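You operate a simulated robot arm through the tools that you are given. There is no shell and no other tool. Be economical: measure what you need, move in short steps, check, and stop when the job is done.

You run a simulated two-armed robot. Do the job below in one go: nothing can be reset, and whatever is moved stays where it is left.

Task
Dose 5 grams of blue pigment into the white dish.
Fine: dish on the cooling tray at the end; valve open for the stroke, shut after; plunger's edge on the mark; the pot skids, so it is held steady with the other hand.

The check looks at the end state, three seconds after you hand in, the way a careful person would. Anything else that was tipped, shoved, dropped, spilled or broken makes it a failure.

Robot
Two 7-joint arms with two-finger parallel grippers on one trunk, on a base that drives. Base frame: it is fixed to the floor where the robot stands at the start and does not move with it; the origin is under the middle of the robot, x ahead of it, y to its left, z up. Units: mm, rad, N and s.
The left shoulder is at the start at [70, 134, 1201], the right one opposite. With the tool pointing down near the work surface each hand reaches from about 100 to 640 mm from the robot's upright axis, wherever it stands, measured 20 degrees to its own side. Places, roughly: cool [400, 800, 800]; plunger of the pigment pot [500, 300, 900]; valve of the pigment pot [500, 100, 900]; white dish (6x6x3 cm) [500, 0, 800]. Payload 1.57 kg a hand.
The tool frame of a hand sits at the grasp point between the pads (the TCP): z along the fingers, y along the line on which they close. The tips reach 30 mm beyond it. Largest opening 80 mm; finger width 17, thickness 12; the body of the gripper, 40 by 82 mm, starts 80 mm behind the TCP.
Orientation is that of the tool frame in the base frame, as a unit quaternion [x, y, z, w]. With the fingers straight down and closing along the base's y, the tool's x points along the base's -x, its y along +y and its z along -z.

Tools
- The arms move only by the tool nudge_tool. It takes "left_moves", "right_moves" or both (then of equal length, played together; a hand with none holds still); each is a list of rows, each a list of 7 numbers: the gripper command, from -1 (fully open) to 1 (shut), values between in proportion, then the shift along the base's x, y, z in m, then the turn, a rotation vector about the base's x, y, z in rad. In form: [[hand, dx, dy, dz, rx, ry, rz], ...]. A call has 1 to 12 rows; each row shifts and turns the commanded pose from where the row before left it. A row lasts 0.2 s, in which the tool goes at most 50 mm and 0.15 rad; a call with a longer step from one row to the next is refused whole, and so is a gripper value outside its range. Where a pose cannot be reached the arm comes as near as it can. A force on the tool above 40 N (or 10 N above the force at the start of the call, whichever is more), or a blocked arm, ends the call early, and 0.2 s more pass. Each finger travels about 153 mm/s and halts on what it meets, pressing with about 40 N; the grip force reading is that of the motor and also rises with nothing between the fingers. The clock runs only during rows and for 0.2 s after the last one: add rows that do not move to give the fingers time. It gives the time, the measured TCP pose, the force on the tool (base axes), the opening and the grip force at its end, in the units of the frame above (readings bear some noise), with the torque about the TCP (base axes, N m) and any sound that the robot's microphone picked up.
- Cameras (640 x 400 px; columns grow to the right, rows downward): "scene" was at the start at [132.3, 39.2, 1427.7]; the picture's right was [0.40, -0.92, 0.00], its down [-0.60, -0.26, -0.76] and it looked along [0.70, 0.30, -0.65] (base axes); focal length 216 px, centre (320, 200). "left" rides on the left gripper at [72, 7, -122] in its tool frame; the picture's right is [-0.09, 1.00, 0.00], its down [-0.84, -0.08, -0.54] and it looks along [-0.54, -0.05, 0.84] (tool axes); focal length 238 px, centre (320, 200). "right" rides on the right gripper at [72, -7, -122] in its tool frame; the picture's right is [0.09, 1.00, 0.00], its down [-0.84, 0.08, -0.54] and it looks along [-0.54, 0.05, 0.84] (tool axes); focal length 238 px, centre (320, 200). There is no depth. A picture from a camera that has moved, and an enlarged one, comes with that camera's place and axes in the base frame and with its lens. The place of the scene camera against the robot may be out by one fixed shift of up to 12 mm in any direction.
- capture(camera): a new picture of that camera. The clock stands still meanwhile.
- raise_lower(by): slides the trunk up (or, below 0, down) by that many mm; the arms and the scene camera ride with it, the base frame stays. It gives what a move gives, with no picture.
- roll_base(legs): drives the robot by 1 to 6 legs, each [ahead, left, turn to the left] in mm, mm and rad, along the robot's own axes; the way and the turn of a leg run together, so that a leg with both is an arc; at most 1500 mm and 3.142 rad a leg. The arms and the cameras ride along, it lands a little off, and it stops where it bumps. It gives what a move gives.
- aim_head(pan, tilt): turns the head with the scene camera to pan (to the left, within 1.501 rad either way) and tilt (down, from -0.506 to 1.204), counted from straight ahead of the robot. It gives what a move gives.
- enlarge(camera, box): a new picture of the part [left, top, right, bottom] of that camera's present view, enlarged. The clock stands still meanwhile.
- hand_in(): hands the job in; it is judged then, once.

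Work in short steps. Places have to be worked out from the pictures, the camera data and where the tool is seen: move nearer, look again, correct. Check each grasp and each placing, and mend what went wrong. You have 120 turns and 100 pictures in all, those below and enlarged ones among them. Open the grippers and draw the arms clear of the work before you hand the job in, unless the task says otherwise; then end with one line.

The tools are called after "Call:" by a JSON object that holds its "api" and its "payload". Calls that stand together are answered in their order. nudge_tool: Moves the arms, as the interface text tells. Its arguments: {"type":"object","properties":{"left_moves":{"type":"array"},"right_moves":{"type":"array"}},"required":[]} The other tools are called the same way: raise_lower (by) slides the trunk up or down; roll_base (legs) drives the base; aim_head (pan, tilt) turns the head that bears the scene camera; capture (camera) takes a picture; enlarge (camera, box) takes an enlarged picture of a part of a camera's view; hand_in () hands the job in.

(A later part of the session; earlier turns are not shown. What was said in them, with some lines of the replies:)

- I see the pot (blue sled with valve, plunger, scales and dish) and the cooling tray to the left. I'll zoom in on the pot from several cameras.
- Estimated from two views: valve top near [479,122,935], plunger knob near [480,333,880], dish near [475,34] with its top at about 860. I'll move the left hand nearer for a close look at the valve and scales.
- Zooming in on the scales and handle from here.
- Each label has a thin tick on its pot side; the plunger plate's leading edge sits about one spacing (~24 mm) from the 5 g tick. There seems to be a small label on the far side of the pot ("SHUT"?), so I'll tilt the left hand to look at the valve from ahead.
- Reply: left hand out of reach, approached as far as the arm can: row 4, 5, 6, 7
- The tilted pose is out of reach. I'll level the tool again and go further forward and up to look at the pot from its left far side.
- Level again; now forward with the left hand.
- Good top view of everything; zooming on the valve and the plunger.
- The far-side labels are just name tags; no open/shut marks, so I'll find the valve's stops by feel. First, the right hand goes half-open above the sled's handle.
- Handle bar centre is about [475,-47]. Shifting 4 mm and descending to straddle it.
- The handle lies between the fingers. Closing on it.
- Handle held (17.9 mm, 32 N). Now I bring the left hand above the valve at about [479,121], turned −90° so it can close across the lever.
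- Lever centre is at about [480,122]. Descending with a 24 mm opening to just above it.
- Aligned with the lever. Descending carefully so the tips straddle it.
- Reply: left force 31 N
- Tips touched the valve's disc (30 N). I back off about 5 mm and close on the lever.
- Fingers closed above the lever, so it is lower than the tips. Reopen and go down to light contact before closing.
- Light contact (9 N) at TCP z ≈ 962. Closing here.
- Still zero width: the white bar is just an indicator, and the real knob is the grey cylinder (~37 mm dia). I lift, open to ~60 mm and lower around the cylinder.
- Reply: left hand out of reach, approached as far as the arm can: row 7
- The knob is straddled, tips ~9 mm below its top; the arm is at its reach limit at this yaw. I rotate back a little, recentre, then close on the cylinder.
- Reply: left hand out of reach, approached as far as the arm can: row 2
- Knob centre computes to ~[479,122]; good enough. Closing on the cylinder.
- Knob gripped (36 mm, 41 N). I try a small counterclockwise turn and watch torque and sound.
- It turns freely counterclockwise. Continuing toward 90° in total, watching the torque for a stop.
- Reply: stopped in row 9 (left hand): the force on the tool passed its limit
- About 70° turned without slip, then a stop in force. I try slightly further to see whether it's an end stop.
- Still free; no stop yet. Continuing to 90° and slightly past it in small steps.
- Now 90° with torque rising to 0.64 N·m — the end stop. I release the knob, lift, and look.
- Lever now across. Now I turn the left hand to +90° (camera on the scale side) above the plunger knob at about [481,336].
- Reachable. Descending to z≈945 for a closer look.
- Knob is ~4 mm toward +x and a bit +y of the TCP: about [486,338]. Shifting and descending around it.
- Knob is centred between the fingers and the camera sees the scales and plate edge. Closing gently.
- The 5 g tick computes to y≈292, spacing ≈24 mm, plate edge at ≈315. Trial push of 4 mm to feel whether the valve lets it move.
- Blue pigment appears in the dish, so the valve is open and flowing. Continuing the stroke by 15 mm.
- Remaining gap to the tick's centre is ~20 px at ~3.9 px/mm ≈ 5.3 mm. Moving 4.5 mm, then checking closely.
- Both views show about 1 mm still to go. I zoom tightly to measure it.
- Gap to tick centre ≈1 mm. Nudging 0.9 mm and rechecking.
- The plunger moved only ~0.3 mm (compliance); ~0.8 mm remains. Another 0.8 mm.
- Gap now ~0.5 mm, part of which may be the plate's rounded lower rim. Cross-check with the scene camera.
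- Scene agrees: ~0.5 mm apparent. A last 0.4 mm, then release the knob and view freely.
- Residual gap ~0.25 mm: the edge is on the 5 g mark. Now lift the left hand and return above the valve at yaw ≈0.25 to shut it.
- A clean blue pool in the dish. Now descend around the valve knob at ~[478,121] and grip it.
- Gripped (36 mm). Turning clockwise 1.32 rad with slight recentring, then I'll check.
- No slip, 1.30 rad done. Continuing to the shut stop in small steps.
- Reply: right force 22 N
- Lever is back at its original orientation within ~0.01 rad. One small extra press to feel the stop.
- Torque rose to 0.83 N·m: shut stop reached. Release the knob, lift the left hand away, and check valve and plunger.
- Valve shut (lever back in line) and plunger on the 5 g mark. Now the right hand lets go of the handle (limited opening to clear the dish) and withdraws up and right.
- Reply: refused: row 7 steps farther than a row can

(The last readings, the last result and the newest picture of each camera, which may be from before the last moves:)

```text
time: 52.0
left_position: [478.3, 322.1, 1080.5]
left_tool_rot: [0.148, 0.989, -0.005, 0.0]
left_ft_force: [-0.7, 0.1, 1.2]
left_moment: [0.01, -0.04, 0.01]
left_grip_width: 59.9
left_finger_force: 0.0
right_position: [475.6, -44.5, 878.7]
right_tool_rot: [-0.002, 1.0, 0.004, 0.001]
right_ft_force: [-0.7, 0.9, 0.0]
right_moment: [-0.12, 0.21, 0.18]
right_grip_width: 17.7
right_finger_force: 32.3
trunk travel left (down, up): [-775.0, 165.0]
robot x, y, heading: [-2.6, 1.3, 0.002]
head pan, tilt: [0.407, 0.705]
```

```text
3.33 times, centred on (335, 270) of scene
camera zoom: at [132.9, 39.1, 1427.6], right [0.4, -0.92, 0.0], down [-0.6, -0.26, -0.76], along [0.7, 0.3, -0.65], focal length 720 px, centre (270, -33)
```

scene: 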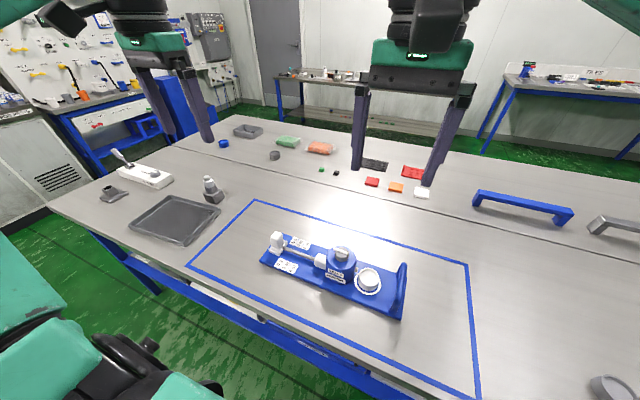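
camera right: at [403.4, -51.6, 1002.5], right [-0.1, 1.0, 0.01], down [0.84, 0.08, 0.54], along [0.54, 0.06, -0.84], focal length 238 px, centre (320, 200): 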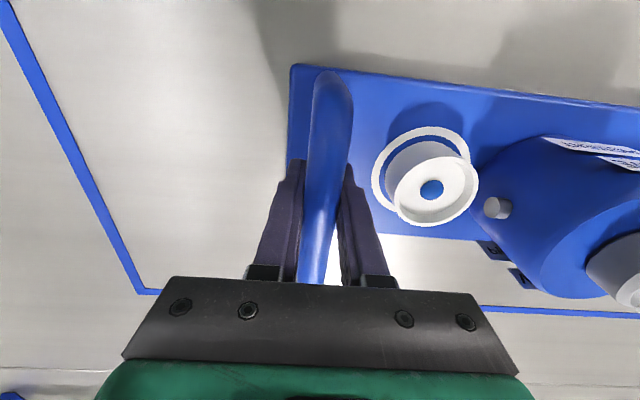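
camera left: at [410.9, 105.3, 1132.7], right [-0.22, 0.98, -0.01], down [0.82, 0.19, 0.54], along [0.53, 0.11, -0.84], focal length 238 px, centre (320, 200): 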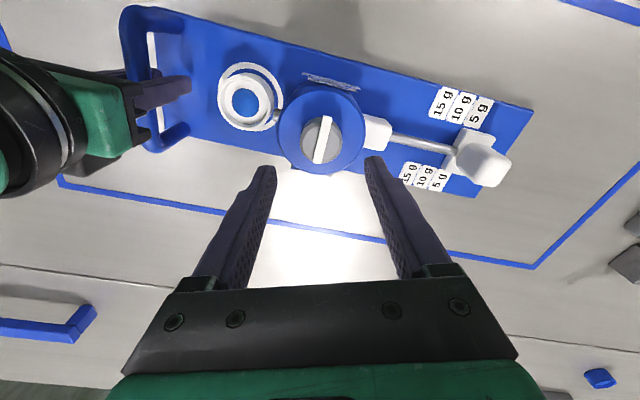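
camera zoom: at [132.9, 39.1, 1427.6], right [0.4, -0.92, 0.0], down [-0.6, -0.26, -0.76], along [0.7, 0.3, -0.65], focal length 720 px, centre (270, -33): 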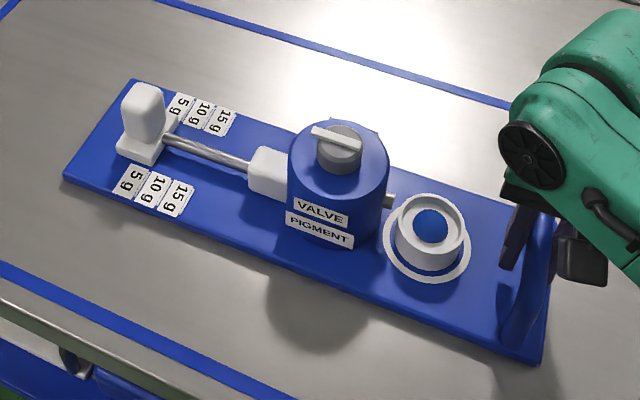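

The step was too long; same move with smaller rows.

Call:
{"api": "nudge_tool", "payload": {"right_moves": [[0.2, 0, 0, 0, 0, 0, 0], [0.1, 0, 0, 0, 0, 0, 0], [0.1, 0, 0, 0.02, 0, 0, 0], [0.1, 0, 0, 0.04, 0, 0, 0], [0.1, 0, 0, 0.045, 0, 0, 0], [0.1, 0, -0.01, 0.045, 0, 0, 0], [0, -0.02, -0.03, 0.03, 0, 0, 0], [0, -0.02, -0.03, 0.03, 0, 0, 0], [0, -0.02, -0.03, 0.03, 0, 0, 0], [0, -0.02, -0.03, 0.03, 0, 0, 0], [0, 0, 0, 0, 0, 0, 0]]}}

Call:
{"api": "enlarge", "payload": {"camera": "scene", "box": [240, 210, 430, 330]}}

Call:
{"api": "capture", "payload": {"camera": "left"}}

```text
time: 54.4
left_position: [478.5, 323.2, 1080.1]
left_tool_rot: [0.148, 0.989, -0.005, 0.0]
left_ft_force: [0.7, 0.4, -0.4]
left_moment: [-0.03, 0.04, -0.01]
left_grip_width: 59.9
left_finger_force: 0.0
right_position: [395.7, -172.2, 1150.6]
right_tool_rot: [-0.001, 1.0, 0.005, 0.002]
right_ft_force: [-0.3, 0.2, -0.3]
right_moment: [-0.02, 0.03, -0.02]
right_grip_width: 39.8
right_finger_force: 0.0
trunk travel left (down, up): [-775.0, 165.0]
robot x, y, heading: [-1.7, 0.5, 0.002]
head pan, tilt: [0.407, 0.705]
```

```text
3.33 times, centred on (335, 270) of scene
camera zoom: at [133.0, 39.8, 1427.6], right [0.4, -0.92, 0.0], down [-0.6, -0.26, -0.76], along [0.7, 0.3, -0.65], focal length 720 px, centre (270, -33)
```

zoom: 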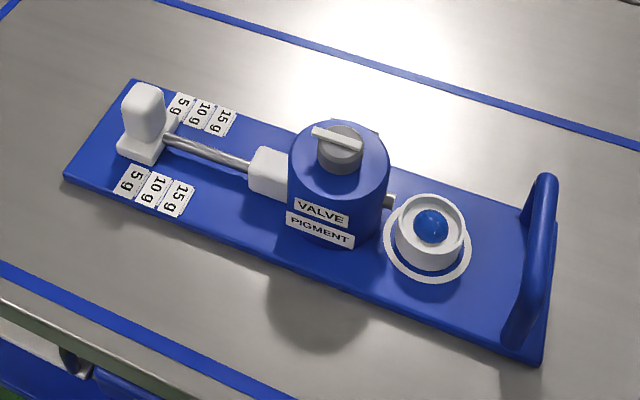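

```text
30 pictures are left
camera left: at [412.5, 350.5, 1202.1], right [0.38, 0.92, -0.01], down [0.78, -0.31, 0.54], along [0.5, -0.21, -0.84], focal length 238 px, centre (320, 200)
```

left: 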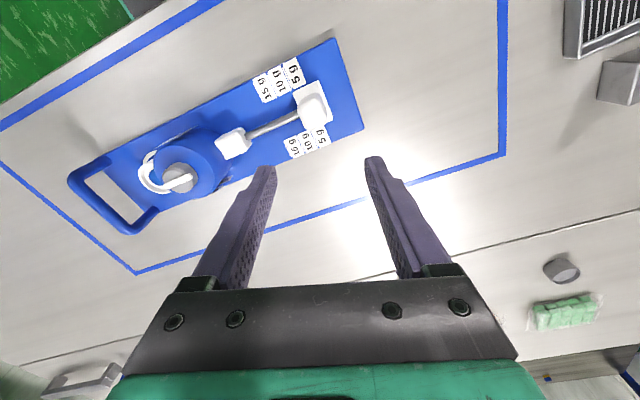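

Pot stayed put. Now bring the left hand (at z≈1080) over the dish, turning toward +90° so the fingers close along x, clear of the nozzle.

Call:
{"api": "nudge_tool", "payload": {"left_moves": [[-1, 0, -0.02, 0, 0, 0, 0.145], [-1, 0, -0.02, 0, 0, 0, 0.145], [-1, 0, -0.02, 0, 0, 0, 0.145], [-1, 0, -0.02, 0, 0, 0, 0.145], [-1, 0, -0.02, 0, 0, 0, 0.145], [-1, 0, -0.02, 0, 0, 0, 0.145], [-1, 0, -0.02, 0, 0, 0, 0.145], [-1, 0, -0.03, 0, 0, 0, 0.145], [-1, 0, -0.03, 0, 0, 0, 0.145], [-1, 0, -0.03, 0, 0, 0, 0.145], [-1, 0, -0.03, 0, 0, 0, 0.145], [-1, 0, -0.025, 0, 0, 0, 0.145]]}}

Call:
{"api": "capture", "payload": {"camera": "left"}}

```text
time: 57.0
left_position: [451.0, 70.5, 1081.5]
left_tool_rot: [-0.661, 0.75, -0.005, 0.004]
left_ft_force: [-1.3, 0.1, 0.1]
left_moment: [-0.02, 0.0, -0.03]
left_grip_width: 80.0
left_finger_force: 0.0
left hand out of reach, approached as far as the arm can: row 11, 12
right_position: [393.9, -174.3, 1149.9]
right_tool_rot: [-0.001, 1.0, 0.004, 0.002]
right_ft_force: [-0.2, -0.4, -0.9]
right_moment: [0.0, -0.03, 0.01]
right_grip_width: 39.8
right_finger_force: 0.1
trunk travel left (down, up): [-775.0, 165.0]
robot x, y, heading: [-1.1, -0.8, 0.004]
head pan, tilt: [0.407, 0.705]
```

```text
29 pictures are left
camera left: at [434.9, -1.1, 1203.1], right [-0.98, 0.22, -0.01], down [0.18, 0.82, 0.54], along [0.13, 0.53, -0.84], focal length 238 px, centre (320, 200)
```

left: 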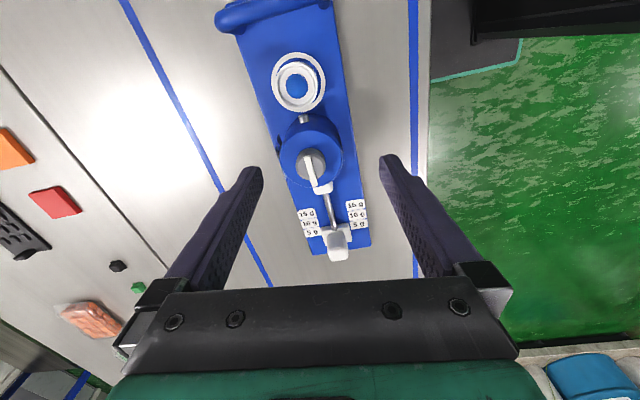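

Out of reach for the arm here. Hands are clear, so I drive the base 220 mm to the right to bring the dish into the left hand's comfortable area.

Call:
{"api": "roll_base", "payload": {"legs": [[0, -220, 0]]}}

```text
time: 58.7
left_position: [451.9, -148.3, 1079.7]
left_tool_rot: [-0.661, 0.75, -0.005, 0.004]
left_ft_force: [0.6, 0.8, 0.0]
left_moment: [0.01, 0.01, 0.01]
left_grip_width: 80.1
left_finger_force: 0.2
right_position: [394.6, -393.4, 1149.0]
right_tool_rot: [-0.003, 1.0, 0.004, 0.001]
right_ft_force: [-0.7, 0.4, 0.0]
right_moment: [-0.03, -0.02, -0.02]
right_grip_width: 40.0
right_finger_force: 0.0
trunk travel left (down, up): [-775.0, 165.0]
robot x, y, heading: [2.7, -223.2, 0.003]
head pan, tilt: [0.407, 0.705]
```

Dish at [479,38]. Moving the left hand above it and finishing the turn.

Call:
{"api": "nudge_tool", "payload": {"left_moves": [[-1, 0.0, 0.035, 0, 0, 0, 0.06], [-1, 0.005, 0.035, 0, 0, 0, 0.066], [-1, 0.005, 0.035, 0, 0, 0, 0], [-1, 0.008, 0.035, 0, 0, 0, 0], [-1, 0.008, 0.035, 0, 0, 0, 0], [-1, 0, 0.011, -0.03, 0, 0, 0], [-1, 0, 0, -0.04, 0, 0, 0], [-1, 0, 0, -0.04, 0, 0, 0], [-1, 0, 0, 0, 0, 0, 0]]}}

Call:
{"api": "capture", "payload": {"camera": "left"}}

```text
time: 60.7
left_position: [479.6, 35.0, 971.5]
left_tool_rot: [-0.707, 0.707, -0.005, 0.004]
left_ft_force: [-0.4, -0.2, 1.1]
left_moment: [-0.02, -0.01, -0.07]
left_grip_width: 79.8
left_finger_force: 0.1
right_position: [394.0, -395.1, 1150.9]
right_tool_rot: [-0.002, 1.0, 0.005, 0.002]
right_ft_force: [-0.9, -0.6, 0.1]
right_moment: [0.0, 0.03, 0.01]
right_grip_width: 40.0
right_finger_force: 0.0
trunk travel left (down, up): [-775.0, 165.0]
robot x, y, heading: [2.2, -222.0, 0.002]
head pan, tilt: [0.407, 0.705]
```

```text
28 pictures are left
camera left: at [471.7, -37.0, 1092.7], right [-1.0, 0.09, -0.01], down [0.07, 0.84, 0.54], along [0.06, 0.54, -0.84], focal length 238 px, centre (320, 200)
```

left: 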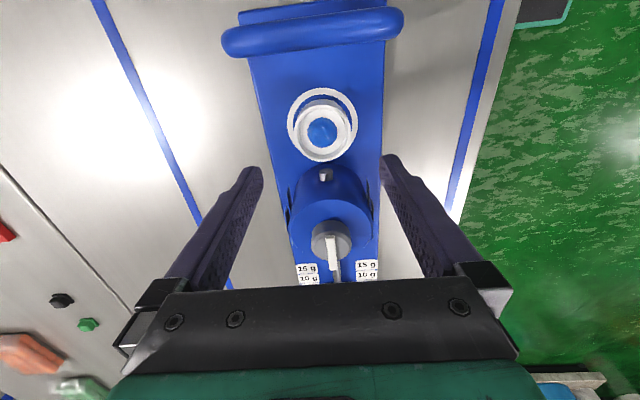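

Dish centre ≈[478,34]. Descending around it to TCP z≈876 (tips ~846).

Call:
{"api": "nudge_tool", "payload": {"left_moves": [[-1, -0.0015, -0.001, -0.03, 0, 0, 0], [-1, 0, 0, -0.03, 0, 0, 0], [-1, 0, 0, -0.025, 0, 0, 0], [-1, 0, 0, -0.01, 0, 0, 0], [-1, 0, 0, 0, 0, 0, 0]]}}

Call:
{"api": "capture", "payload": {"camera": "left"}}

Call:
{"api": "capture", "payload": {"camera": "scene"}}

```text
time: 61.9
left_position: [475.5, 32.4, 875.6]
left_tool_rot: [-0.707, 0.707, -0.004, 0.004]
left_ft_force: [-0.7, -0.5, 0.1]
left_moment: [0.01, 0.02, 0.0]
left_grip_width: 79.7
left_finger_force: 0.0
right_position: [393.7, -394.0, 1149.4]
right_tool_rot: [-0.003, 1.0, 0.004, 0.0]
right_ft_force: [0.2, -0.3, -0.6]
right_moment: [-0.04, 0.02, 0.01]
right_grip_width: 40.0
right_finger_force: 0.0
trunk travel left (down, up): [-775.0, 165.0]
robot x, y, heading: [-0.4, -219.9, -0.002]
head pan, tilt: [0.407, 0.705]
```

```text
27 pictures are left
camera left: at [468.7, -39.0, 997.1], right [-1.0, 0.09, -0.01], down [0.07, 0.84, 0.54], along [0.06, 0.54, -0.84], focal length 238 px, centre (320, 200)
```

left: 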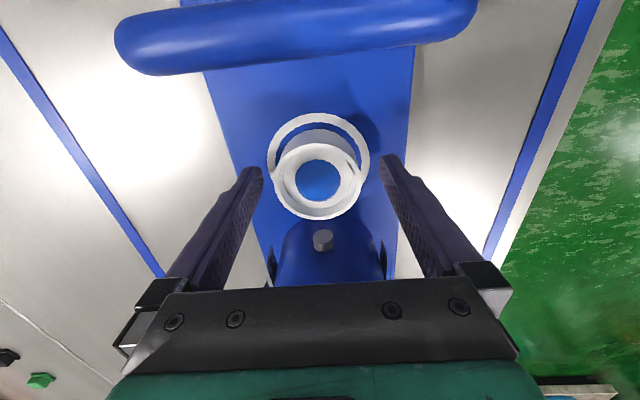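

```text
26 pictures are left
camera scene: at [132.2, -183.1, 1427.7], right [0.4, -0.92, 0.0], down [-0.59, -0.26, -0.76], along [0.7, 0.3, -0.65], focal length 216 px, centre (320, 200)
```

scene: 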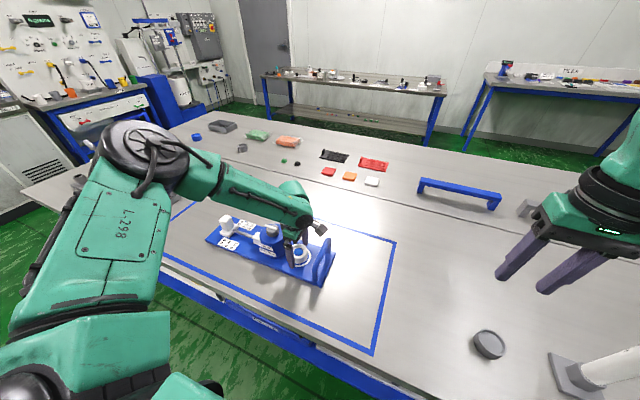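

Dish well centred. Small x correction, 3 mm lower, then close.

Call:
{"api": "nudge_tool", "payload": {"left_moves": [[-1, 0.002, 0.001, -0.003, 0, 0, 0], [-0.7, 0, 0, 0, 0, 0, 0], [-0.5, 0, 0, 0, 0, 0, 0], [0, 0, 0, 0, 0, 0, 0], [0.2, 0, 0, 0, 0, 0, 0], [0.2, 0, 0, 0, 0, 0, 0]]}}

Call:
{"api": "capture", "payload": {"camera": "left"}}

```text
time: 63.3
left_position: [478.8, 34.7, 872.3]
left_tool_rot: [0.707, -0.707, 0.004, -0.004]
left_ft_force: [0.4, -0.7, 0.6]
left_moment: [0.01, 0.03, 0.01]
left_grip_width: 54.3
left_finger_force: 40.0
right_position: [394.2, -394.6, 1149.7]
right_tool_rot: [-0.003, 1.0, 0.004, 0.001]
right_ft_force: [0.1, 0.0, 0.5]
right_moment: [0.01, 0.01, 0.03]
right_grip_width: 40.2
right_finger_force: 0.0
trunk travel left (down, up): [-775.0, 165.0]
robot x, y, heading: [0.9, -220.7, -0.002]
head pan, tilt: [0.407, 0.705]
```

```text
25 pictures are left
camera left: at [471.1, -38.2, 994.3], right [-1.0, 0.09, -0.01], down [0.07, 0.84, 0.54], along [0.06, 0.54, -0.84], focal length 238 px, centre (320, 200)
```

left: 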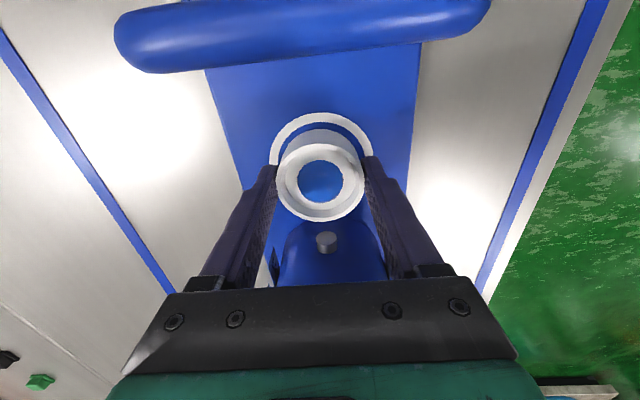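

Dish held (54.3 mm, 40 N). Lift slowly, easing 8 mm away from the nozzle first.

Call:
{"api": "nudge_tool", "payload": {"left_moves": [[0.3, 0, 0, 0.004, 0, 0, 0], [0.3, 0, -0.004, 0.003, 0, 0, 0], [0.3, 0, -0.004, 0.004, 0, 0, 0], [0.3, 0, 0, 0.01, 0, 0, 0], [0.3, 0, 0, 0.015, 0, 0, 0], [0.3, 0, 0, 0.02, 0, 0, 0], [0.3, 0, 0, 0.025, 0, 0, 0], [0.3, 0, 0, 0.025, 0, 0, 0], [0.3, 0, 0, 0.025, 0, 0, 0], [0.3, 0, 0, 0.015, 0, 0, 0], [0.3, 0, 0, 0, 0, 0, 0]]}}

Call:
{"api": "capture", "payload": {"camera": "left"}}

```text
time: 65.7
left_position: [478.8, 26.3, 1017.3]
left_tool_rot: [0.707, -0.707, 0.004, -0.003]
left_ft_force: [-0.3, 0.4, -0.7]
left_moment: [0.05, 0.0, 0.0]
left_grip_width: 28.3
left_finger_force: 0.1
right_position: [393.9, -393.7, 1149.0]
right_tool_rot: [-0.003, 1.0, 0.004, 0.002]
right_ft_force: [-0.5, -1.3, -0.5]
right_moment: [-0.02, 0.02, -0.04]
right_grip_width: 40.2
right_finger_force: 0.1
trunk travel left (down, up): [-775.0, 165.0]
robot x, y, heading: [-1.5, -224.1, -0.001]
head pan, tilt: [0.407, 0.705]
```

```text
24 pictures are left
camera left: at [471.4, -45.3, 1139.6], right [-1.0, 0.09, -0.01], down [0.07, 0.84, 0.54], along [0.06, 0.54, -0.84], focal length 238 px, centre (320, 200)
```

left: 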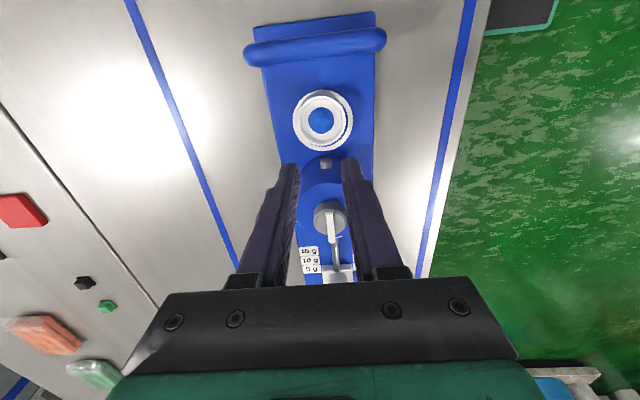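

The dish slipped out of the grip early and seems to still be standing in its ring. Checking for spill.

Call:
{"api": "enlarge", "payload": {"camera": "left", "box": [270, 80, 370, 160]}}

Call:
{"api": "enlarge", "payload": {"camera": "scene", "box": [200, 200, 350, 300]}}

```text
5.00 times, centred on (320, 120) of left
camera zoom: at [471.4, -45.3, 1139.6], right [-1.0, 0.09, -0.01], down [0.07, 0.84, 0.54], along [0.06, 0.54, -0.84], focal length 1192 px, centre (320, 600)
```

zoom: 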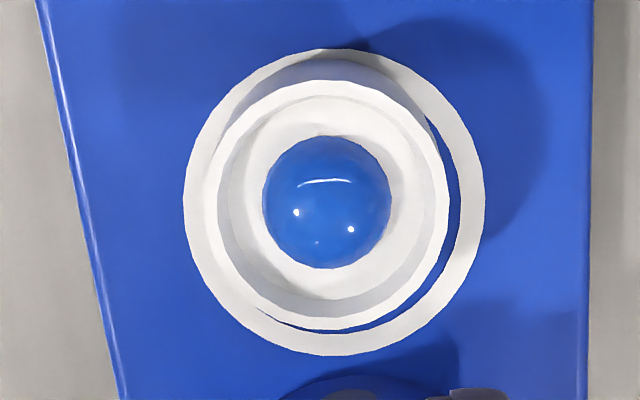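

```text
4.00 times, centred on (275, 250) of scene
camera zoom: at [132.6, -183.0, 1427.7], right [0.4, -0.92, 0.0], down [-0.59, -0.26, -0.76], along [0.7, 0.3, -0.65], focal length 864 px, centre (500, 0)
```

zoom: 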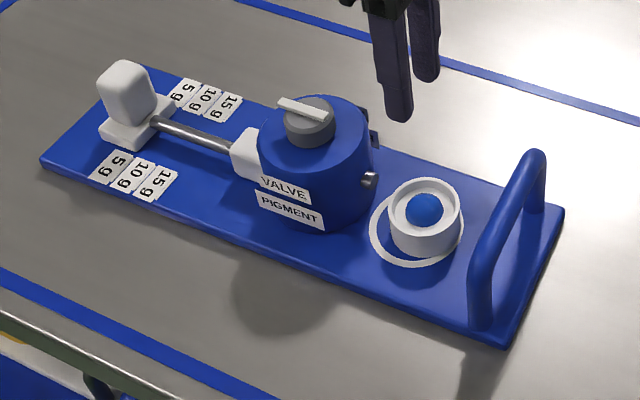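

No spill; the dish stands at about [479,27]. Reopen, descend deeper (TCP ≈866) for a fuller grip.

Call:
{"api": "nudge_tool", "payload": {"left_moves": [[-1, 0, 0, 0, 0, 0, 0], [-1, 0, 0, 0, 0, 0, 0], [-1, 0, 0, -0.03, 0, 0, 0], [-1, 0, 0, -0.035, 0, 0, 0], [-1, 0, 0, -0.035, 0, 0, 0], [-1, 0, 0, -0.03, 0, 0, 0], [-1, 0, 0, -0.012, 0, 0, 0], [-1, 0, 0, -0.006, 0, 0, 0], [-1, 0, 0, -0.003, 0, 0, 0], [-1, 0, 0, 0, 0, 0, 0]]}}

Call:
{"api": "capture", "payload": {"camera": "left"}}

```text
time: 67.9
left_position: [478.2, 26.4, 866.4]
left_tool_rot: [0.707, -0.707, 0.003, -0.004]
left_ft_force: [-0.1, -0.5, 0.8]
left_moment: [0.01, 0.01, -0.01]
left_grip_width: 80.0
left_finger_force: 0.2
right_position: [395.7, -394.7, 1149.9]
right_tool_rot: [-0.002, 1.0, 0.004, 0.001]
right_ft_force: [0.0, 0.0, -0.4]
right_moment: [0.02, -0.01, 0.01]
right_grip_width: 40.2
right_finger_force: 0.1
trunk travel left (down, up): [-775.0, 165.0]
robot x, y, heading: [2.9, -221.5, -0.002]
head pan, tilt: [0.407, 0.705]
```

```text
21 pictures are left
camera left: at [471.8, -46.3, 989.7], right [-1.0, 0.09, -0.01], down [0.07, 0.84, 0.54], along [0.06, 0.54, -0.84], focal length 238 px, centre (320, 200)
```

left: 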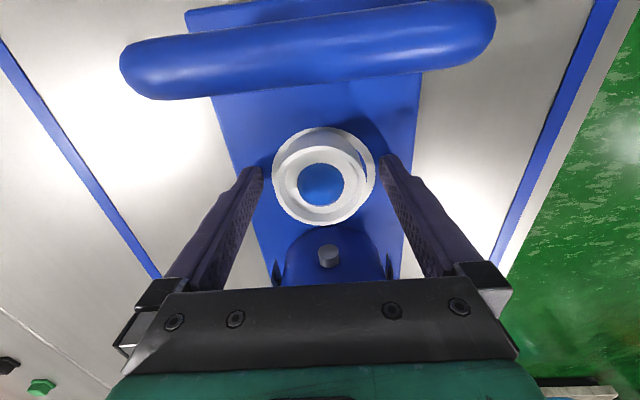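

Still no contact; the rim is probably ~852. I go down another 7 mm slowly and then close fully.

Call:
{"api": "nudge_tool", "payload": {"left_moves": [[-1, 0, 0, -0.003, 0, 0, 0], [-1, 0, 0, -0.002, 0, 0, 0], [-1, 0, 0, -0.002, 0, 0, 0], [-1, 0, 0, 0, 0, 0, 0]]}}

```text
time: 68.9
left_position: [477.2, 26.9, 865.0]
left_tool_rot: [-0.707, 0.708, -0.006, 0.007]
left_ft_force: [2.3, 6.9, 33.0]
left_moment: [0.18, 1.44, -0.25]
left_grip_width: 78.0
left_finger_force: 0.0
right_position: [391.1, -395.0, 1151.3]
right_tool_rot: [-0.003, 1.0, 0.005, 0.002]
right_ft_force: [-0.2, 0.3, 0.5]
right_moment: [0.0, 0.01, -0.02]
right_grip_width: 40.0
right_finger_force: 0.0
trunk travel left (down, up): [-775.0, 165.0]
robot x, y, heading: [1.2, -222.9, 0.0]
head pan, tilt: [0.407, 0.705]
```

Contact with the sled at TCP≈865. Raise slightly off it and close fully.

Call:
{"api": "nudge_tool", "payload": {"left_moves": [[-1, 0.001, 0, 0.007, 0, 0, 0], [-1, 0, 0, 0, 0, 0, 0], [-0.5, 0, 0, 0, 0, 0, 0], [1, 0, 0, 0, 0, 0, 0], [1, 0, 0, 0, 0, 0, 0], [1, 0, 0, 0, 0, 0, 0], [1, 0, 0, 0, 0, 0, 0]]}}

Call:
{"api": "capture", "payload": {"camera": "left"}}

```text
time: 70.5
left_position: [480.7, 27.1, 867.7]
left_tool_rot: [0.707, -0.707, 0.003, -0.004]
left_ft_force: [-0.4, -0.4, 0.9]
left_moment: [-0.01, 0.01, 0.0]
left_grip_width: 54.2
left_finger_force: 39.8
right_position: [395.0, -394.8, 1148.6]
right_tool_rot: [-0.003, 1.0, 0.004, 0.001]
right_ft_force: [-0.1, -0.4, 0.3]
right_moment: [-0.03, 0.01, 0.0]
right_grip_width: 39.7
right_finger_force: 0.1
trunk travel left (down, up): [-775.0, 165.0]
robot x, y, heading: [-1.2, -222.0, 0.004]
head pan, tilt: [0.407, 0.705]
```

```text
20 pictures are left
camera left: at [472.4, -46.1, 989.0], right [-1.0, 0.09, -0.01], down [0.07, 0.84, 0.54], along [0.06, 0.54, -0.84], focal length 238 px, centre (320, 200)
```

left: 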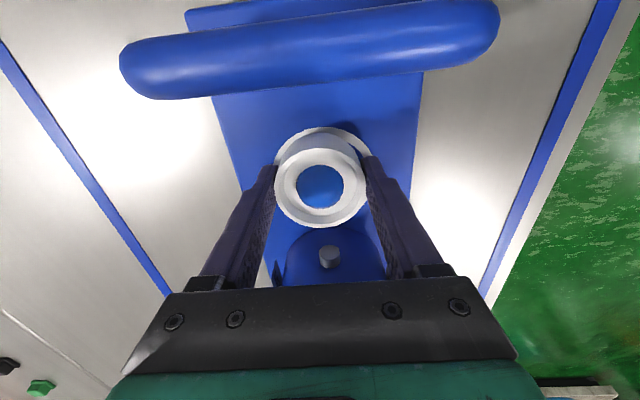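

Gripped at 54.2 mm, centred. Lift a few mm and check the width.

Call:
{"api": "nudge_tool", "payload": {"left_moves": [[1, 0, 0, 0.003, 0, 0, 0], [1, 0, 0, 0.003, 0, 0, 0], [1, 0, 0, 0.003, 0, 0, 0], [1, 0, 0, 0.003, 0, 0, 0], [1, 0, 0, 0, 0, 0, 0]]}}

```text
time: 71.7
left_position: [478.5, 27.4, 879.4]
left_tool_rot: [0.708, -0.707, 0.004, -0.004]
left_ft_force: [0.5, -0.3, -1.2]
left_moment: [-0.01, 0.0, -0.02]
left_grip_width: 54.3
left_finger_force: 39.6
right_position: [395.5, -394.1, 1148.9]
right_tool_rot: [-0.003, 1.0, 0.005, 0.002]
right_ft_force: [-0.5, 0.0, 0.0]
right_moment: [-0.02, 0.01, -0.05]
right_grip_width: 40.5
right_finger_force: 0.1
trunk travel left (down, up): [-775.0, 165.0]
robot x, y, heading: [0.9, -224.4, -0.001]
head pan, tilt: [0.407, 0.705]
```

Still 54.3 mm after 12 mm. Continue lifting slowly.

Call:
{"api": "nudge_tool", "payload": {"left_moves": [[1, 0, 0, 0.006, 0, 0, 0], [1, 0, 0, 0.008, 0, 0, 0], [1, 0, 0, 0.01, 0, 0, 0], [1, 0, 0, 0.01, 0, 0, 0], [1, 0, 0, 0.01, 0, 0, 0], [1, 0, 0, 0, 0, 0, 0]]}}

Call:
{"api": "capture", "payload": {"camera": "left"}}

```text
time: 73.1
left_position: [479.4, 26.6, 922.9]
left_tool_rot: [0.708, -0.707, 0.003, -0.003]
left_ft_force: [0.0, -0.5, -1.3]
left_moment: [-0.05, -0.01, 0.0]
left_grip_width: 54.5
left_finger_force: 40.0
right_position: [394.9, -394.5, 1149.6]
right_tool_rot: [-0.003, 1.0, 0.004, 0.001]
right_ft_force: [0.0, 0.6, -0.3]
right_moment: [-0.01, -0.01, -0.03]
right_grip_width: 40.1
right_finger_force: 0.0
trunk travel left (down, up): [-775.0, 165.0]
robot x, y, heading: [-0.6, -218.3, 0.003]
head pan, tilt: [0.407, 0.705]
```

```text
19 pictures are left
camera left: at [471.9, -45.7, 1044.8], right [-1.0, 0.09, -0.01], down [0.07, 0.84, 0.54], along [0.06, 0.54, -0.84], focal length 238 px, centre (320, 200)
```

left: 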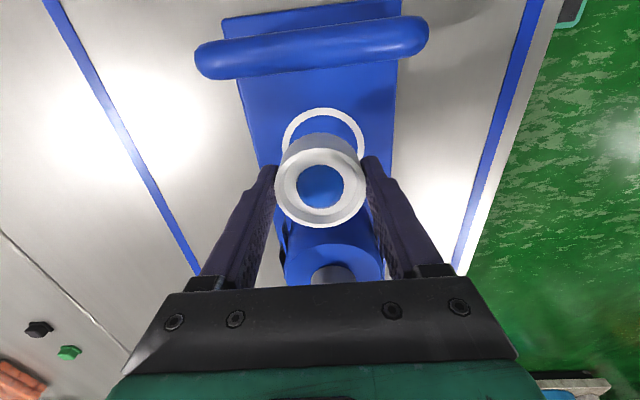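

The dish is firmly held. Raising it further to ~1085 before driving.

Call:
{"api": "nudge_tool", "payload": {"left_moves": [[1, 0, 0, 0.015, 0, 0, 0], [1, 0, 0, 0.02, 0, 0, 0], [1, 0, 0, 0.02, 0, 0, 0], [1, 0, 0, 0.02, 0, 0, 0], [1, 0, 0, 0.02, 0, 0, 0], [1, 0, 0, 0.02, 0, 0, 0], [1, 0, 0, 0.02, 0, 0, 0], [1, 0, 0, 0.02, 0, 0, 0], [1, 0, 0, 0.01, 0, 0, 0], [1, 0, 0, 0, 0, 0, 0]]}}

Call:
{"api": "aim_head", "payload": {"pan": 0.7, "tilt": 0.6}}

Call:
{"api": "capture", "payload": {"camera": "scene"}}

```text
time: 75.3
left_position: [480.0, 27.4, 1088.8]
left_tool_rot: [0.707, -0.707, 0.004, -0.003]
left_ft_force: [-0.2, 0.6, -0.5]
left_moment: [0.03, -0.01, 0.01]
left_grip_width: 54.5
left_finger_force: 39.7
right_position: [394.8, -394.4, 1150.4]
right_tool_rot: [-0.003, 1.0, 0.004, 0.0]
right_ft_force: [-0.1, 0.5, 0.2]
right_moment: [0.01, -0.02, 0.0]
right_grip_width: 40.1
right_finger_force: 0.1
trunk travel left (down, up): [-775.0, 165.0]
robot x, y, heading: [-1.9, -226.4, 0.003]
head pan, tilt: [0.407, 0.705]
```

```text
time: 76.1
left_position: [480.2, 27.4, 1087.6]
left_tool_rot: [0.708, -0.707, 0.004, -0.003]
left_ft_force: [-0.8, 0.0, -0.3]
left_moment: [0.01, -0.05, -0.01]
left_grip_width: 54.1
left_finger_force: 39.8
right_position: [394.0, -394.8, 1150.0]
right_tool_rot: [-0.003, 1.0, 0.004, 0.0]
right_ft_force: [-0.2, 0.9, -0.4]
right_moment: [-0.03, -0.02, 0.0]
right_grip_width: 40.2
right_finger_force: 0.2
trunk travel left (down, up): [-775.0, 165.0]
robot x, y, heading: [2.3, -224.6, 0.003]
head pan, tilt: [0.7, 0.6]
```

```text
18 pictures are left
camera scene: at [122.2, -159.7, 1436.8], right [0.65, -0.76, 0.0], down [-0.43, -0.36, -0.82], along [0.63, 0.53, -0.57], focal length 216 px, centre (320, 200)
```

scene: 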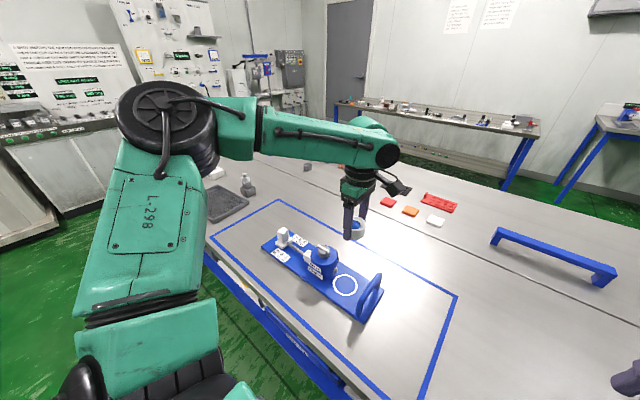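

Floor to the left looks clear. Driving left in two legs.

Call:
{"api": "roll_base", "payload": {"legs": [[0, 360, 0], [0, 340, 0]]}}

Call:
{"api": "capture", "payload": {"camera": "left"}}

Call:
{"api": "capture", "payload": {"camera": "scene"}}

```text
time: 80.3
left_position: [482.8, 728.5, 1089.9]
left_tool_rot: [-0.705, 0.709, -0.003, 0.004]
left_ft_force: [-0.5, 1.2, 0.0]
left_moment: [0.04, 0.01, -0.02]
left_grip_width: 54.3
left_finger_force: 40.2
right_position: [393.4, 305.7, 1149.8]
right_tool_rot: [0.0, 1.0, 0.005, 0.001]
right_ft_force: [0.2, 0.0, 0.8]
right_moment: [-0.01, -0.02, 0.04]
right_grip_width: 40.3
right_finger_force: 0.1
trunk travel left (down, up): [-775.0, 165.0]
robot x, y, heading: [1.9, 482.5, -0.003]
head pan, tilt: [0.7, 0.6]
```

```text
17 pictures are left
camera left: at [474.0, 655.1, 1210.5], right [-1.0, 0.1, -0.01], down [0.08, 0.84, 0.54], along [0.06, 0.54, -0.84], focal length 238 px, centre (320, 200)
```

left: 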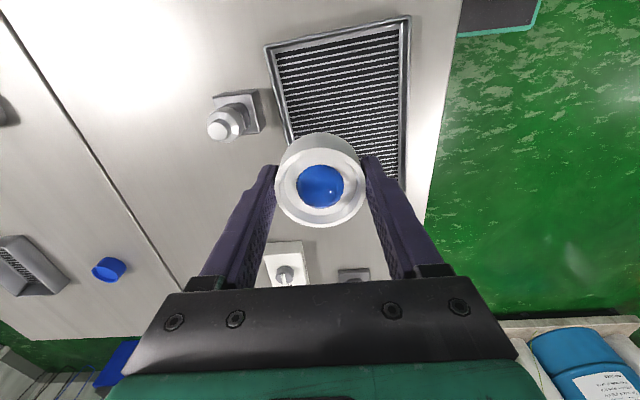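

```text
16 pictures are left
camera scene: at [122.8, 541.6, 1436.9], right [0.64, -0.77, 0.0], down [-0.43, -0.36, -0.83], along [0.63, 0.53, -0.56], focal length 216 px, centre (320, 200)
```

scene: 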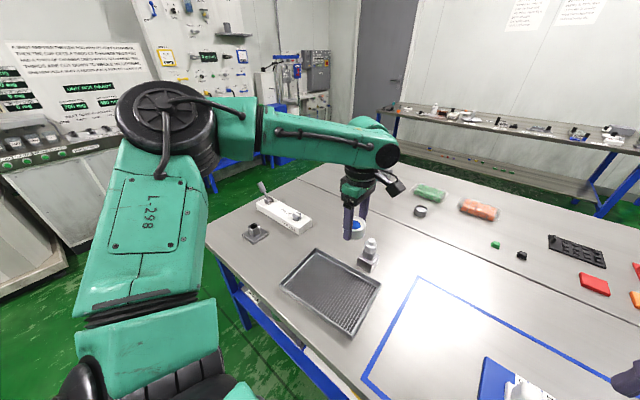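

Tray centre from both cameras ≈ [450,770]. Move over it and descend to TCP z≈925.

Call:
{"api": "nudge_tool", "payload": {"left_moves": [[1, -0.018, 0.018, 0, 0, 0, 0], [1, -0.016, 0.019, 0, 0, 0, 0], [1, 0, 0, -0.02, 0, 0, 0], [1, 0, 0, -0.03, 0, 0, 0], [1, 0, 0, -0.03, 0, 0, 0], [1, 0, 0, -0.03, 0, 0, 0], [1, 0, 0, -0.03, 0, 0, 0], [1, 0, 0, -0.02, 0, 0, 0], [1, 0, 0, 0, 0, 0, 0]]}}

Call:
{"api": "capture", "payload": {"camera": "left"}}

Call:
{"api": "enlarge", "payload": {"camera": "scene", "box": [240, 180, 420, 350]}}

```text
time: 82.3
left_position: [450.3, 767.2, 927.3]
left_tool_rot: [-0.706, 0.709, -0.004, 0.004]
left_ft_force: [0.0, 0.6, -1.2]
left_moment: [0.0, 0.0, 0.02]
left_grip_width: 54.2
left_finger_force: 39.8
right_position: [394.5, 307.4, 1150.3]
right_tool_rot: [0.0, 1.0, 0.004, 0.001]
right_ft_force: [-0.5, -1.3, 0.6]
right_moment: [0.0, 0.02, -0.01]
right_grip_width: 40.1
right_finger_force: 0.0
trunk travel left (down, up): [-775.0, 165.0]
robot x, y, heading: [2.7, 481.6, -0.003]
head pan, tilt: [0.7, 0.6]
```

```text
15 pictures are left
camera left: at [441.3, 693.9, 1050.0], right [-1.0, 0.1, -0.01], down [0.08, 0.84, 0.54], along [0.06, 0.54, -0.84], focal length 238 px, centre (320, 200)
```

left: 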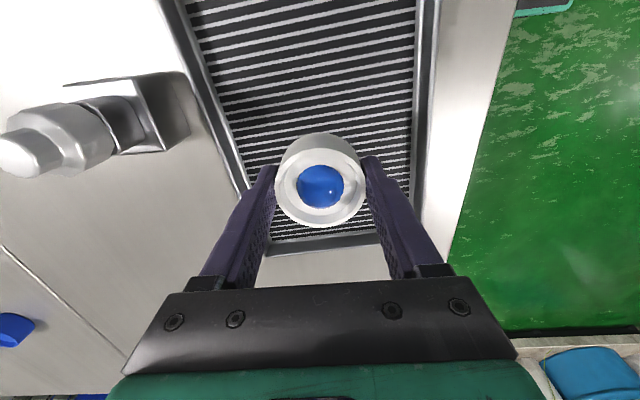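

```text
2.35 times, centred on (330, 265) of scene
camera zoom: at [122.7, 543.3, 1436.8], right [0.64, -0.77, 0.0], down [-0.43, -0.36, -0.83], along [0.63, 0.53, -0.56], focal length 508 px, centre (296, 47)
```

zoom: 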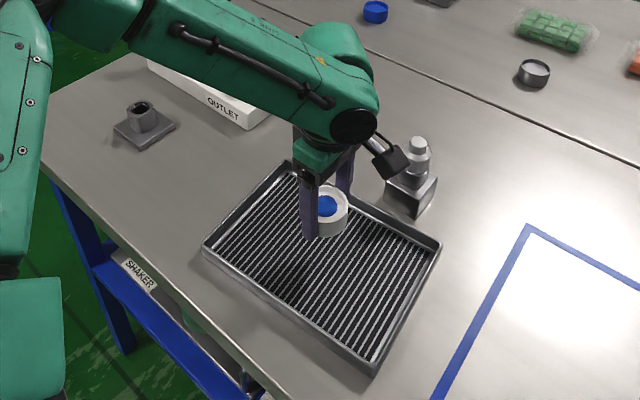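

Dish is over the tray's middle. Descend to 870, then step softly to contact.

Call:
{"api": "nudge_tool", "payload": {"left_moves": [[1, 0, 0, -0.02, 0, 0, 0], [1, 0, 0, -0.02, 0, 0, 0], [1, 0, 0, -0.012, 0, 0, 0], [1, 0, 0, -0.004, 0, 0, 0], [1, 0, 0, 0, 0, 0, 0]]}}

```text
time: 83.5
left_position: [448.1, 765.9, 872.1]
left_tool_rot: [-0.705, 0.709, -0.004, 0.004]
left_ft_force: [0.6, -0.5, -0.5]
left_moment: [-0.02, 0.01, 0.01]
left_grip_width: 54.5
left_finger_force: 40.1
right_position: [393.8, 307.8, 1150.2]
right_tool_rot: [0.0, 1.0, 0.004, 0.0]
right_ft_force: [0.0, 0.2, -0.5]
right_moment: [0.0, 0.0, 0.01]
right_grip_width: 40.0
right_finger_force: 0.1
trunk travel left (down, up): [-775.0, 165.0]
robot x, y, heading: [-0.1, 477.5, -0.005]
head pan, tilt: [0.7, 0.6]
```

No contact yet; stepping 2 mm at a time.

Call:
{"api": "nudge_tool", "payload": {"left_moves": [[1, 0, 0, -0.002, 0, 0, 0], [1, 0, 0, -0.002, 0, 0, 0], [1, 0, 0, -0.002, 0, 0, 0], [1, 0, 0, 0, 0, 0, 0]]}}

```text
time: 84.5
left_position: [447.7, 765.7, 866.1]
left_tool_rot: [-0.705, 0.71, -0.003, 0.004]
left_ft_force: [0.6, -0.1, -0.4]
left_moment: [0.0, 0.02, -0.03]
left_grip_width: 54.7
left_finger_force: 40.0
right_position: [394.5, 308.1, 1148.2]
right_tool_rot: [0.0, 1.0, 0.003, 0.001]
right_ft_force: [-0.4, -1.1, -0.8]
right_moment: [0.0, 0.0, 0.02]
right_grip_width: 39.9
right_finger_force: 0.1
trunk travel left (down, up): [-775.0, 165.0]
robot x, y, heading: [-4.4, 480.9, -0.008]
head pan, tilt: [0.7, 0.6]
```

Continuing down in 2 mm steps.

Call:
{"api": "nudge_tool", "payload": {"left_moves": [[1, 0, 0, -0.002, 0, 0, 0], [1, 0, 0, -0.002, 0, 0, 0], [1, 0, 0, -0.0015, 0, 0, 0], [1, 0, 0, 0, 0, 0, 0]]}}

Call:
{"api": "enlarge", "payload": {"camera": "scene", "box": [300, 200, 380, 280]}}

```text
time: 85.5
left_position: [448.4, 765.6, 860.2]
left_tool_rot: [-0.704, 0.71, -0.003, 0.003]
left_ft_force: [-0.3, -0.4, -0.8]
left_moment: [0.01, 0.01, 0.0]
left_grip_width: 54.5
left_finger_force: 40.0
right_position: [395.1, 306.5, 1149.8]
right_tool_rot: [0.001, 1.0, 0.004, 0.001]
right_ft_force: [0.0, -0.2, 0.5]
right_moment: [-0.03, -0.01, -0.02]
right_grip_width: 40.1
right_finger_force: 0.1
trunk travel left (down, up): [-775.0, 165.0]
robot x, y, heading: [3.0, 481.2, -0.004]
head pan, tilt: [0.7, 0.6]
```

```text
5.00 times, centred on (340, 240) of scene
camera zoom: at [122.8, 543.4, 1436.8], right [0.64, -0.77, 0.0], down [-0.43, -0.36, -0.82], along [0.63, 0.53, -0.57], focal length 1080 px, centre (220, 0)
```

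zoom: 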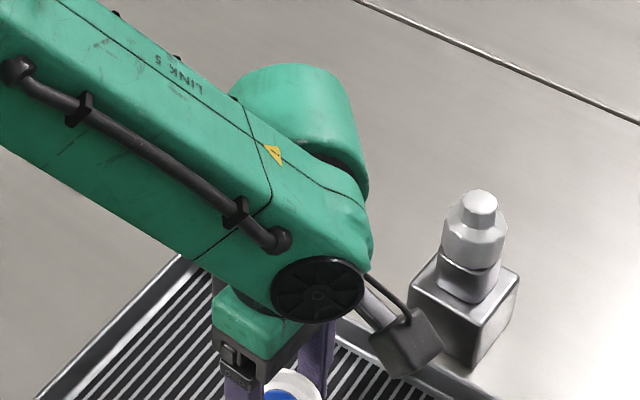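

Tray floor should be a few mm lower; continue in 1.5 mm steps until contact.

Call:
{"api": "nudge_tool", "payload": {"left_moves": [[1, 0, 0, -0.0015, 0, 0, 0], [1, 0, 0, -0.0015, 0, 0, 0], [1, 0, 0, 0, 0, 0, 0]]}}

```text
time: 86.3
left_position: [447.4, 764.7, 858.7]
left_tool_rot: [-0.705, 0.709, -0.004, 0.004]
left_ft_force: [0.5, 0.3, -1.2]
left_moment: [0.0, -0.01, -0.01]
left_grip_width: 54.4
left_finger_force: 39.9
right_position: [394.4, 306.4, 1149.3]
right_tool_rot: [0.0, 1.0, 0.004, 0.001]
right_ft_force: [0.2, -0.1, 0.3]
right_moment: [0.0, -0.02, 0.01]
right_grip_width: 39.9
right_finger_force: 0.0
trunk travel left (down, up): [-775.0, 165.0]
robot x, y, heading: [-1.5, 480.8, -0.003]
head pan, tilt: [0.7, 0.6]
```

Still free; two more small steps.

Call:
{"api": "nudge_tool", "payload": {"left_moves": [[1, 0, 0, -0.0015, 0, 0, 0], [1, 0, 0, -0.0015, 0, 0, 0], [1, 0, 0, 0, 0, 0, 0]]}}

Call:
{"api": "capture", "payload": {"camera": "left"}}

```text
time: 87.1
left_position: [447.6, 766.2, 856.6]
left_tool_rot: [-0.705, 0.709, -0.005, 0.005]
left_ft_force: [0.0, 4.5, 15.8]
left_moment: [0.14, 0.38, -0.09]
left_grip_width: 54.5
left_finger_force: 40.0
right_position: [391.9, 306.8, 1150.3]
right_tool_rot: [-0.001, 1.0, 0.004, 0.001]
right_ft_force: [0.9, -0.7, 0.2]
right_moment: [0.02, 0.01, 0.02]
right_grip_width: 40.2
right_finger_force: 0.1
trunk travel left (down, up): [-775.0, 165.0]
robot x, y, heading: [-1.7, 477.5, -0.005]
head pan, tilt: [0.7, 0.6]
```

```text
12 pictures are left
camera left: at [439.2, 692.7, 978.7], right [-1.0, 0.1, -0.02], down [0.07, 0.84, 0.54], along [0.07, 0.54, -0.84], focal length 238 px, centre (320, 200)
```

left: 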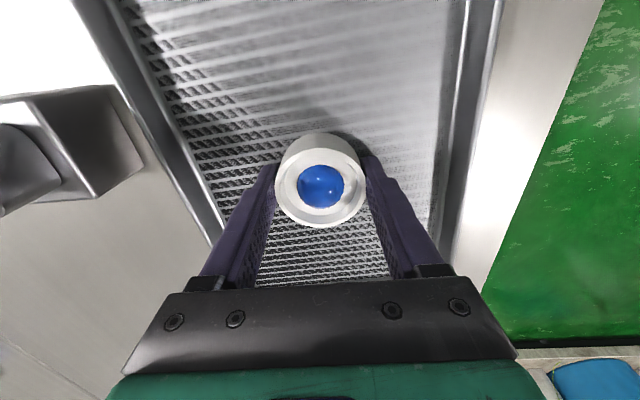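

Contact with the tray floor at 16 N. Ease up 1 mm, open slowly, and lift straight away.

Call:
{"api": "nudge_tool", "payload": {"left_moves": [[1, 0, 0, 0.0007, 0, 0, 0], [-0.4, 0, 0, 0, 0, 0, 0], [-0.7, 0, 0, 0, 0, 0, 0], [-0.9, 0, 0, 0, 0, 0, 0], [-0.9, 0, 0, 0.01, 0, 0, 0], [-0.9, 0, 0, 0.03, 0, 0, 0], [-0.9, 0, 0, 0.04, 0, 0, 0], [-0.9, 0, 0, 0.045, 0, 0, 0], [-0.9, 0, 0, 0.045, 0, 0, 0], [-0.9, -0.0, 0, 0.045, 0, 0, 0], [-0.9, 0, 0, 0.03, 0, 0, 0], [-0.9, 0, 0, 0, 0, 0, 0]]}}

Call:
{"api": "capture", "payload": {"camera": "left"}}

Call:
{"api": "enlarge", "payload": {"camera": "scene", "box": [240, 180, 420, 350]}}

```text
time: 89.7
left_position: [447.8, 764.3, 1102.0]
left_tool_rot: [-0.705, 0.709, -0.004, 0.004]
left_ft_force: [0.5, -0.5, 0.2]
left_moment: [0.0, 0.0, 0.03]
left_grip_width: 75.8
left_finger_force: 0.0
right_position: [394.4, 306.8, 1149.6]
right_tool_rot: [0.0, 1.0, 0.005, 0.001]
right_ft_force: [-0.3, 0.0, 0.0]
right_moment: [0.05, -0.01, 0.0]
right_grip_width: 40.1
right_finger_force: 0.0
trunk travel left (down, up): [-775.0, 165.0]
robot x, y, heading: [0.6, 483.0, -0.004]
head pan, tilt: [0.7, 0.6]
```

```text
11 pictures are left
camera left: at [440.6, 691.7, 1223.1], right [-1.0, 0.1, -0.01], down [0.08, 0.84, 0.54], along [0.06, 0.54, -0.84], focal length 238 px, centre (320, 200)
```

left: 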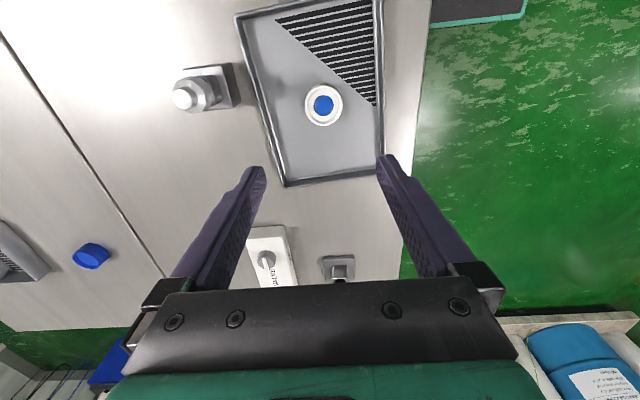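

```text
2.35 times, centred on (330, 265) of scene
camera zoom: at [123.0, 543.6, 1436.8], right [0.64, -0.77, 0.0], down [-0.43, -0.36, -0.82], along [0.63, 0.53, -0.57], focal length 508 px, centre (296, 47)
```

zoom: 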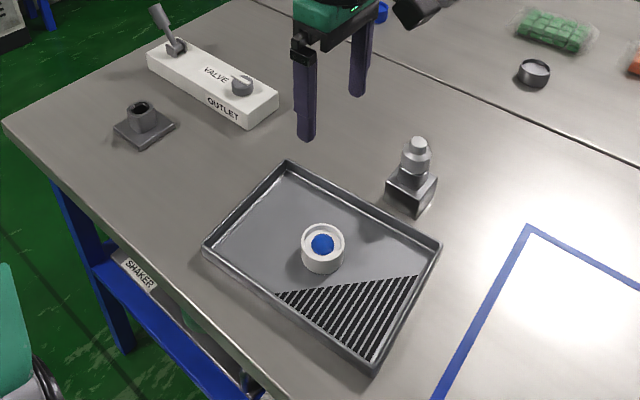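

The dish stands upright in the tray with the pigment intact. One final check on the pot from here.

Call:
{"api": "aim_head", "payload": {"pan": -0.3, "tilt": 0.75}}

Call:
{"api": "capture", "payload": {"camera": "scene"}}

```text
time: 90.9
left_position: [447.5, 762.9, 1102.5]
left_tool_rot: [-0.705, 0.709, -0.003, 0.003]
left_ft_force: [-0.3, -0.1, 0.1]
left_moment: [-0.02, -0.04, 0.01]
left_grip_width: 76.1
left_finger_force: 0.0
right_position: [393.5, 307.4, 1149.2]
right_tool_rot: [0.0, 1.0, 0.004, 0.001]
right_ft_force: [0.3, 0.2, -0.8]
right_moment: [-0.02, -0.01, 0.03]
right_grip_width: 40.1
right_finger_force: 0.0
trunk travel left (down, up): [-775.0, 165.0]
robot x, y, heading: [1.5, 481.9, -0.003]
head pan, tilt: [-0.3, 0.75]
```

```text
9 pictures are left
camera scene: at [134.1, 462.0, 1423.9], right [-0.3, -0.95, 0.0], down [-0.65, 0.2, -0.73], along [0.7, -0.22, -0.68], focal length 216 px, centre (320, 200)
```

scene: 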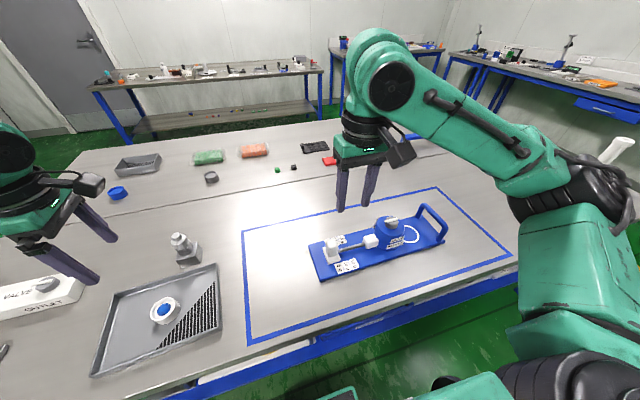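

Everything stands well. Open both grippers fully, and take a last zoom of the pot.

Call:
{"api": "nudge_tool", "payload": {"left_moves": [[-1, -0.02, 0, 0.03, 0, 0, 0], [-1, -0.02, 0, 0.03, 0, 0, 0], [-1, 0, 0, 0, 0, 0, 0]], "right_moves": [[-1, -0.02, 0, 0.03, 0, 0, 0], [-1, -0.02, 0, 0.03, 0, 0, 0], [-1, 0, 0, 0, 0, 0, 0]]}}

Call:
{"api": "enlarge", "payload": {"camera": "scene", "box": [300, 200, 450, 285]}}

```text
time: 91.7
left_position: [409.7, 764.2, 1161.2]
left_tool_rot: [-0.705, 0.709, -0.003, 0.004]
left_ft_force: [0.0, 0.5, 0.1]
left_moment: [-0.01, 0.03, 0.0]
left_grip_width: 79.9
left_finger_force: 0.0
right_position: [357.5, 305.2, 1210.4]
right_tool_rot: [0.0, 1.0, 0.003, 0.0]
right_ft_force: [0.1, -0.1, 0.2]
right_moment: [-0.02, 0.06, -0.01]
right_grip_width: 79.9
right_finger_force: 0.1
trunk travel left (down, up): [-775.0, 165.0]
robot x, y, heading: [1.9, 481.4, -0.003]
head pan, tilt: [-0.3, 0.75]
```

```text
4.27 times, centred on (375, 242) of scene
camera zoom: at [136.4, 461.8, 1423.6], right [-0.3, -0.95, 0.0], down [-0.65, 0.2, -0.73], along [0.7, -0.22, -0.68], focal length 922 px, centre (85, 19)
```

zoom: 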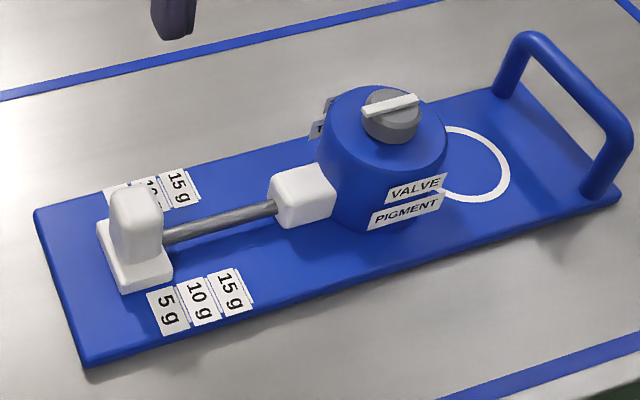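

Valve is shut, the plunger is at 5 g, nothing is spilled and both hands are clear. Handing in.

Call:
{"api": "hand_in", "payload": {}}

```text
The job is handed in.
```

I dosed 5 g of blue pigment into the white dish and stood the dish upright on the cooling tray; the valve is shut and the plunger's edge is within about 0.3 mm of the 5 g mark. On the first lift the dish slipped from the grip and dropped a few millimetres back beside its ring, with no spill; I then re-gripped it and moved it without trouble.
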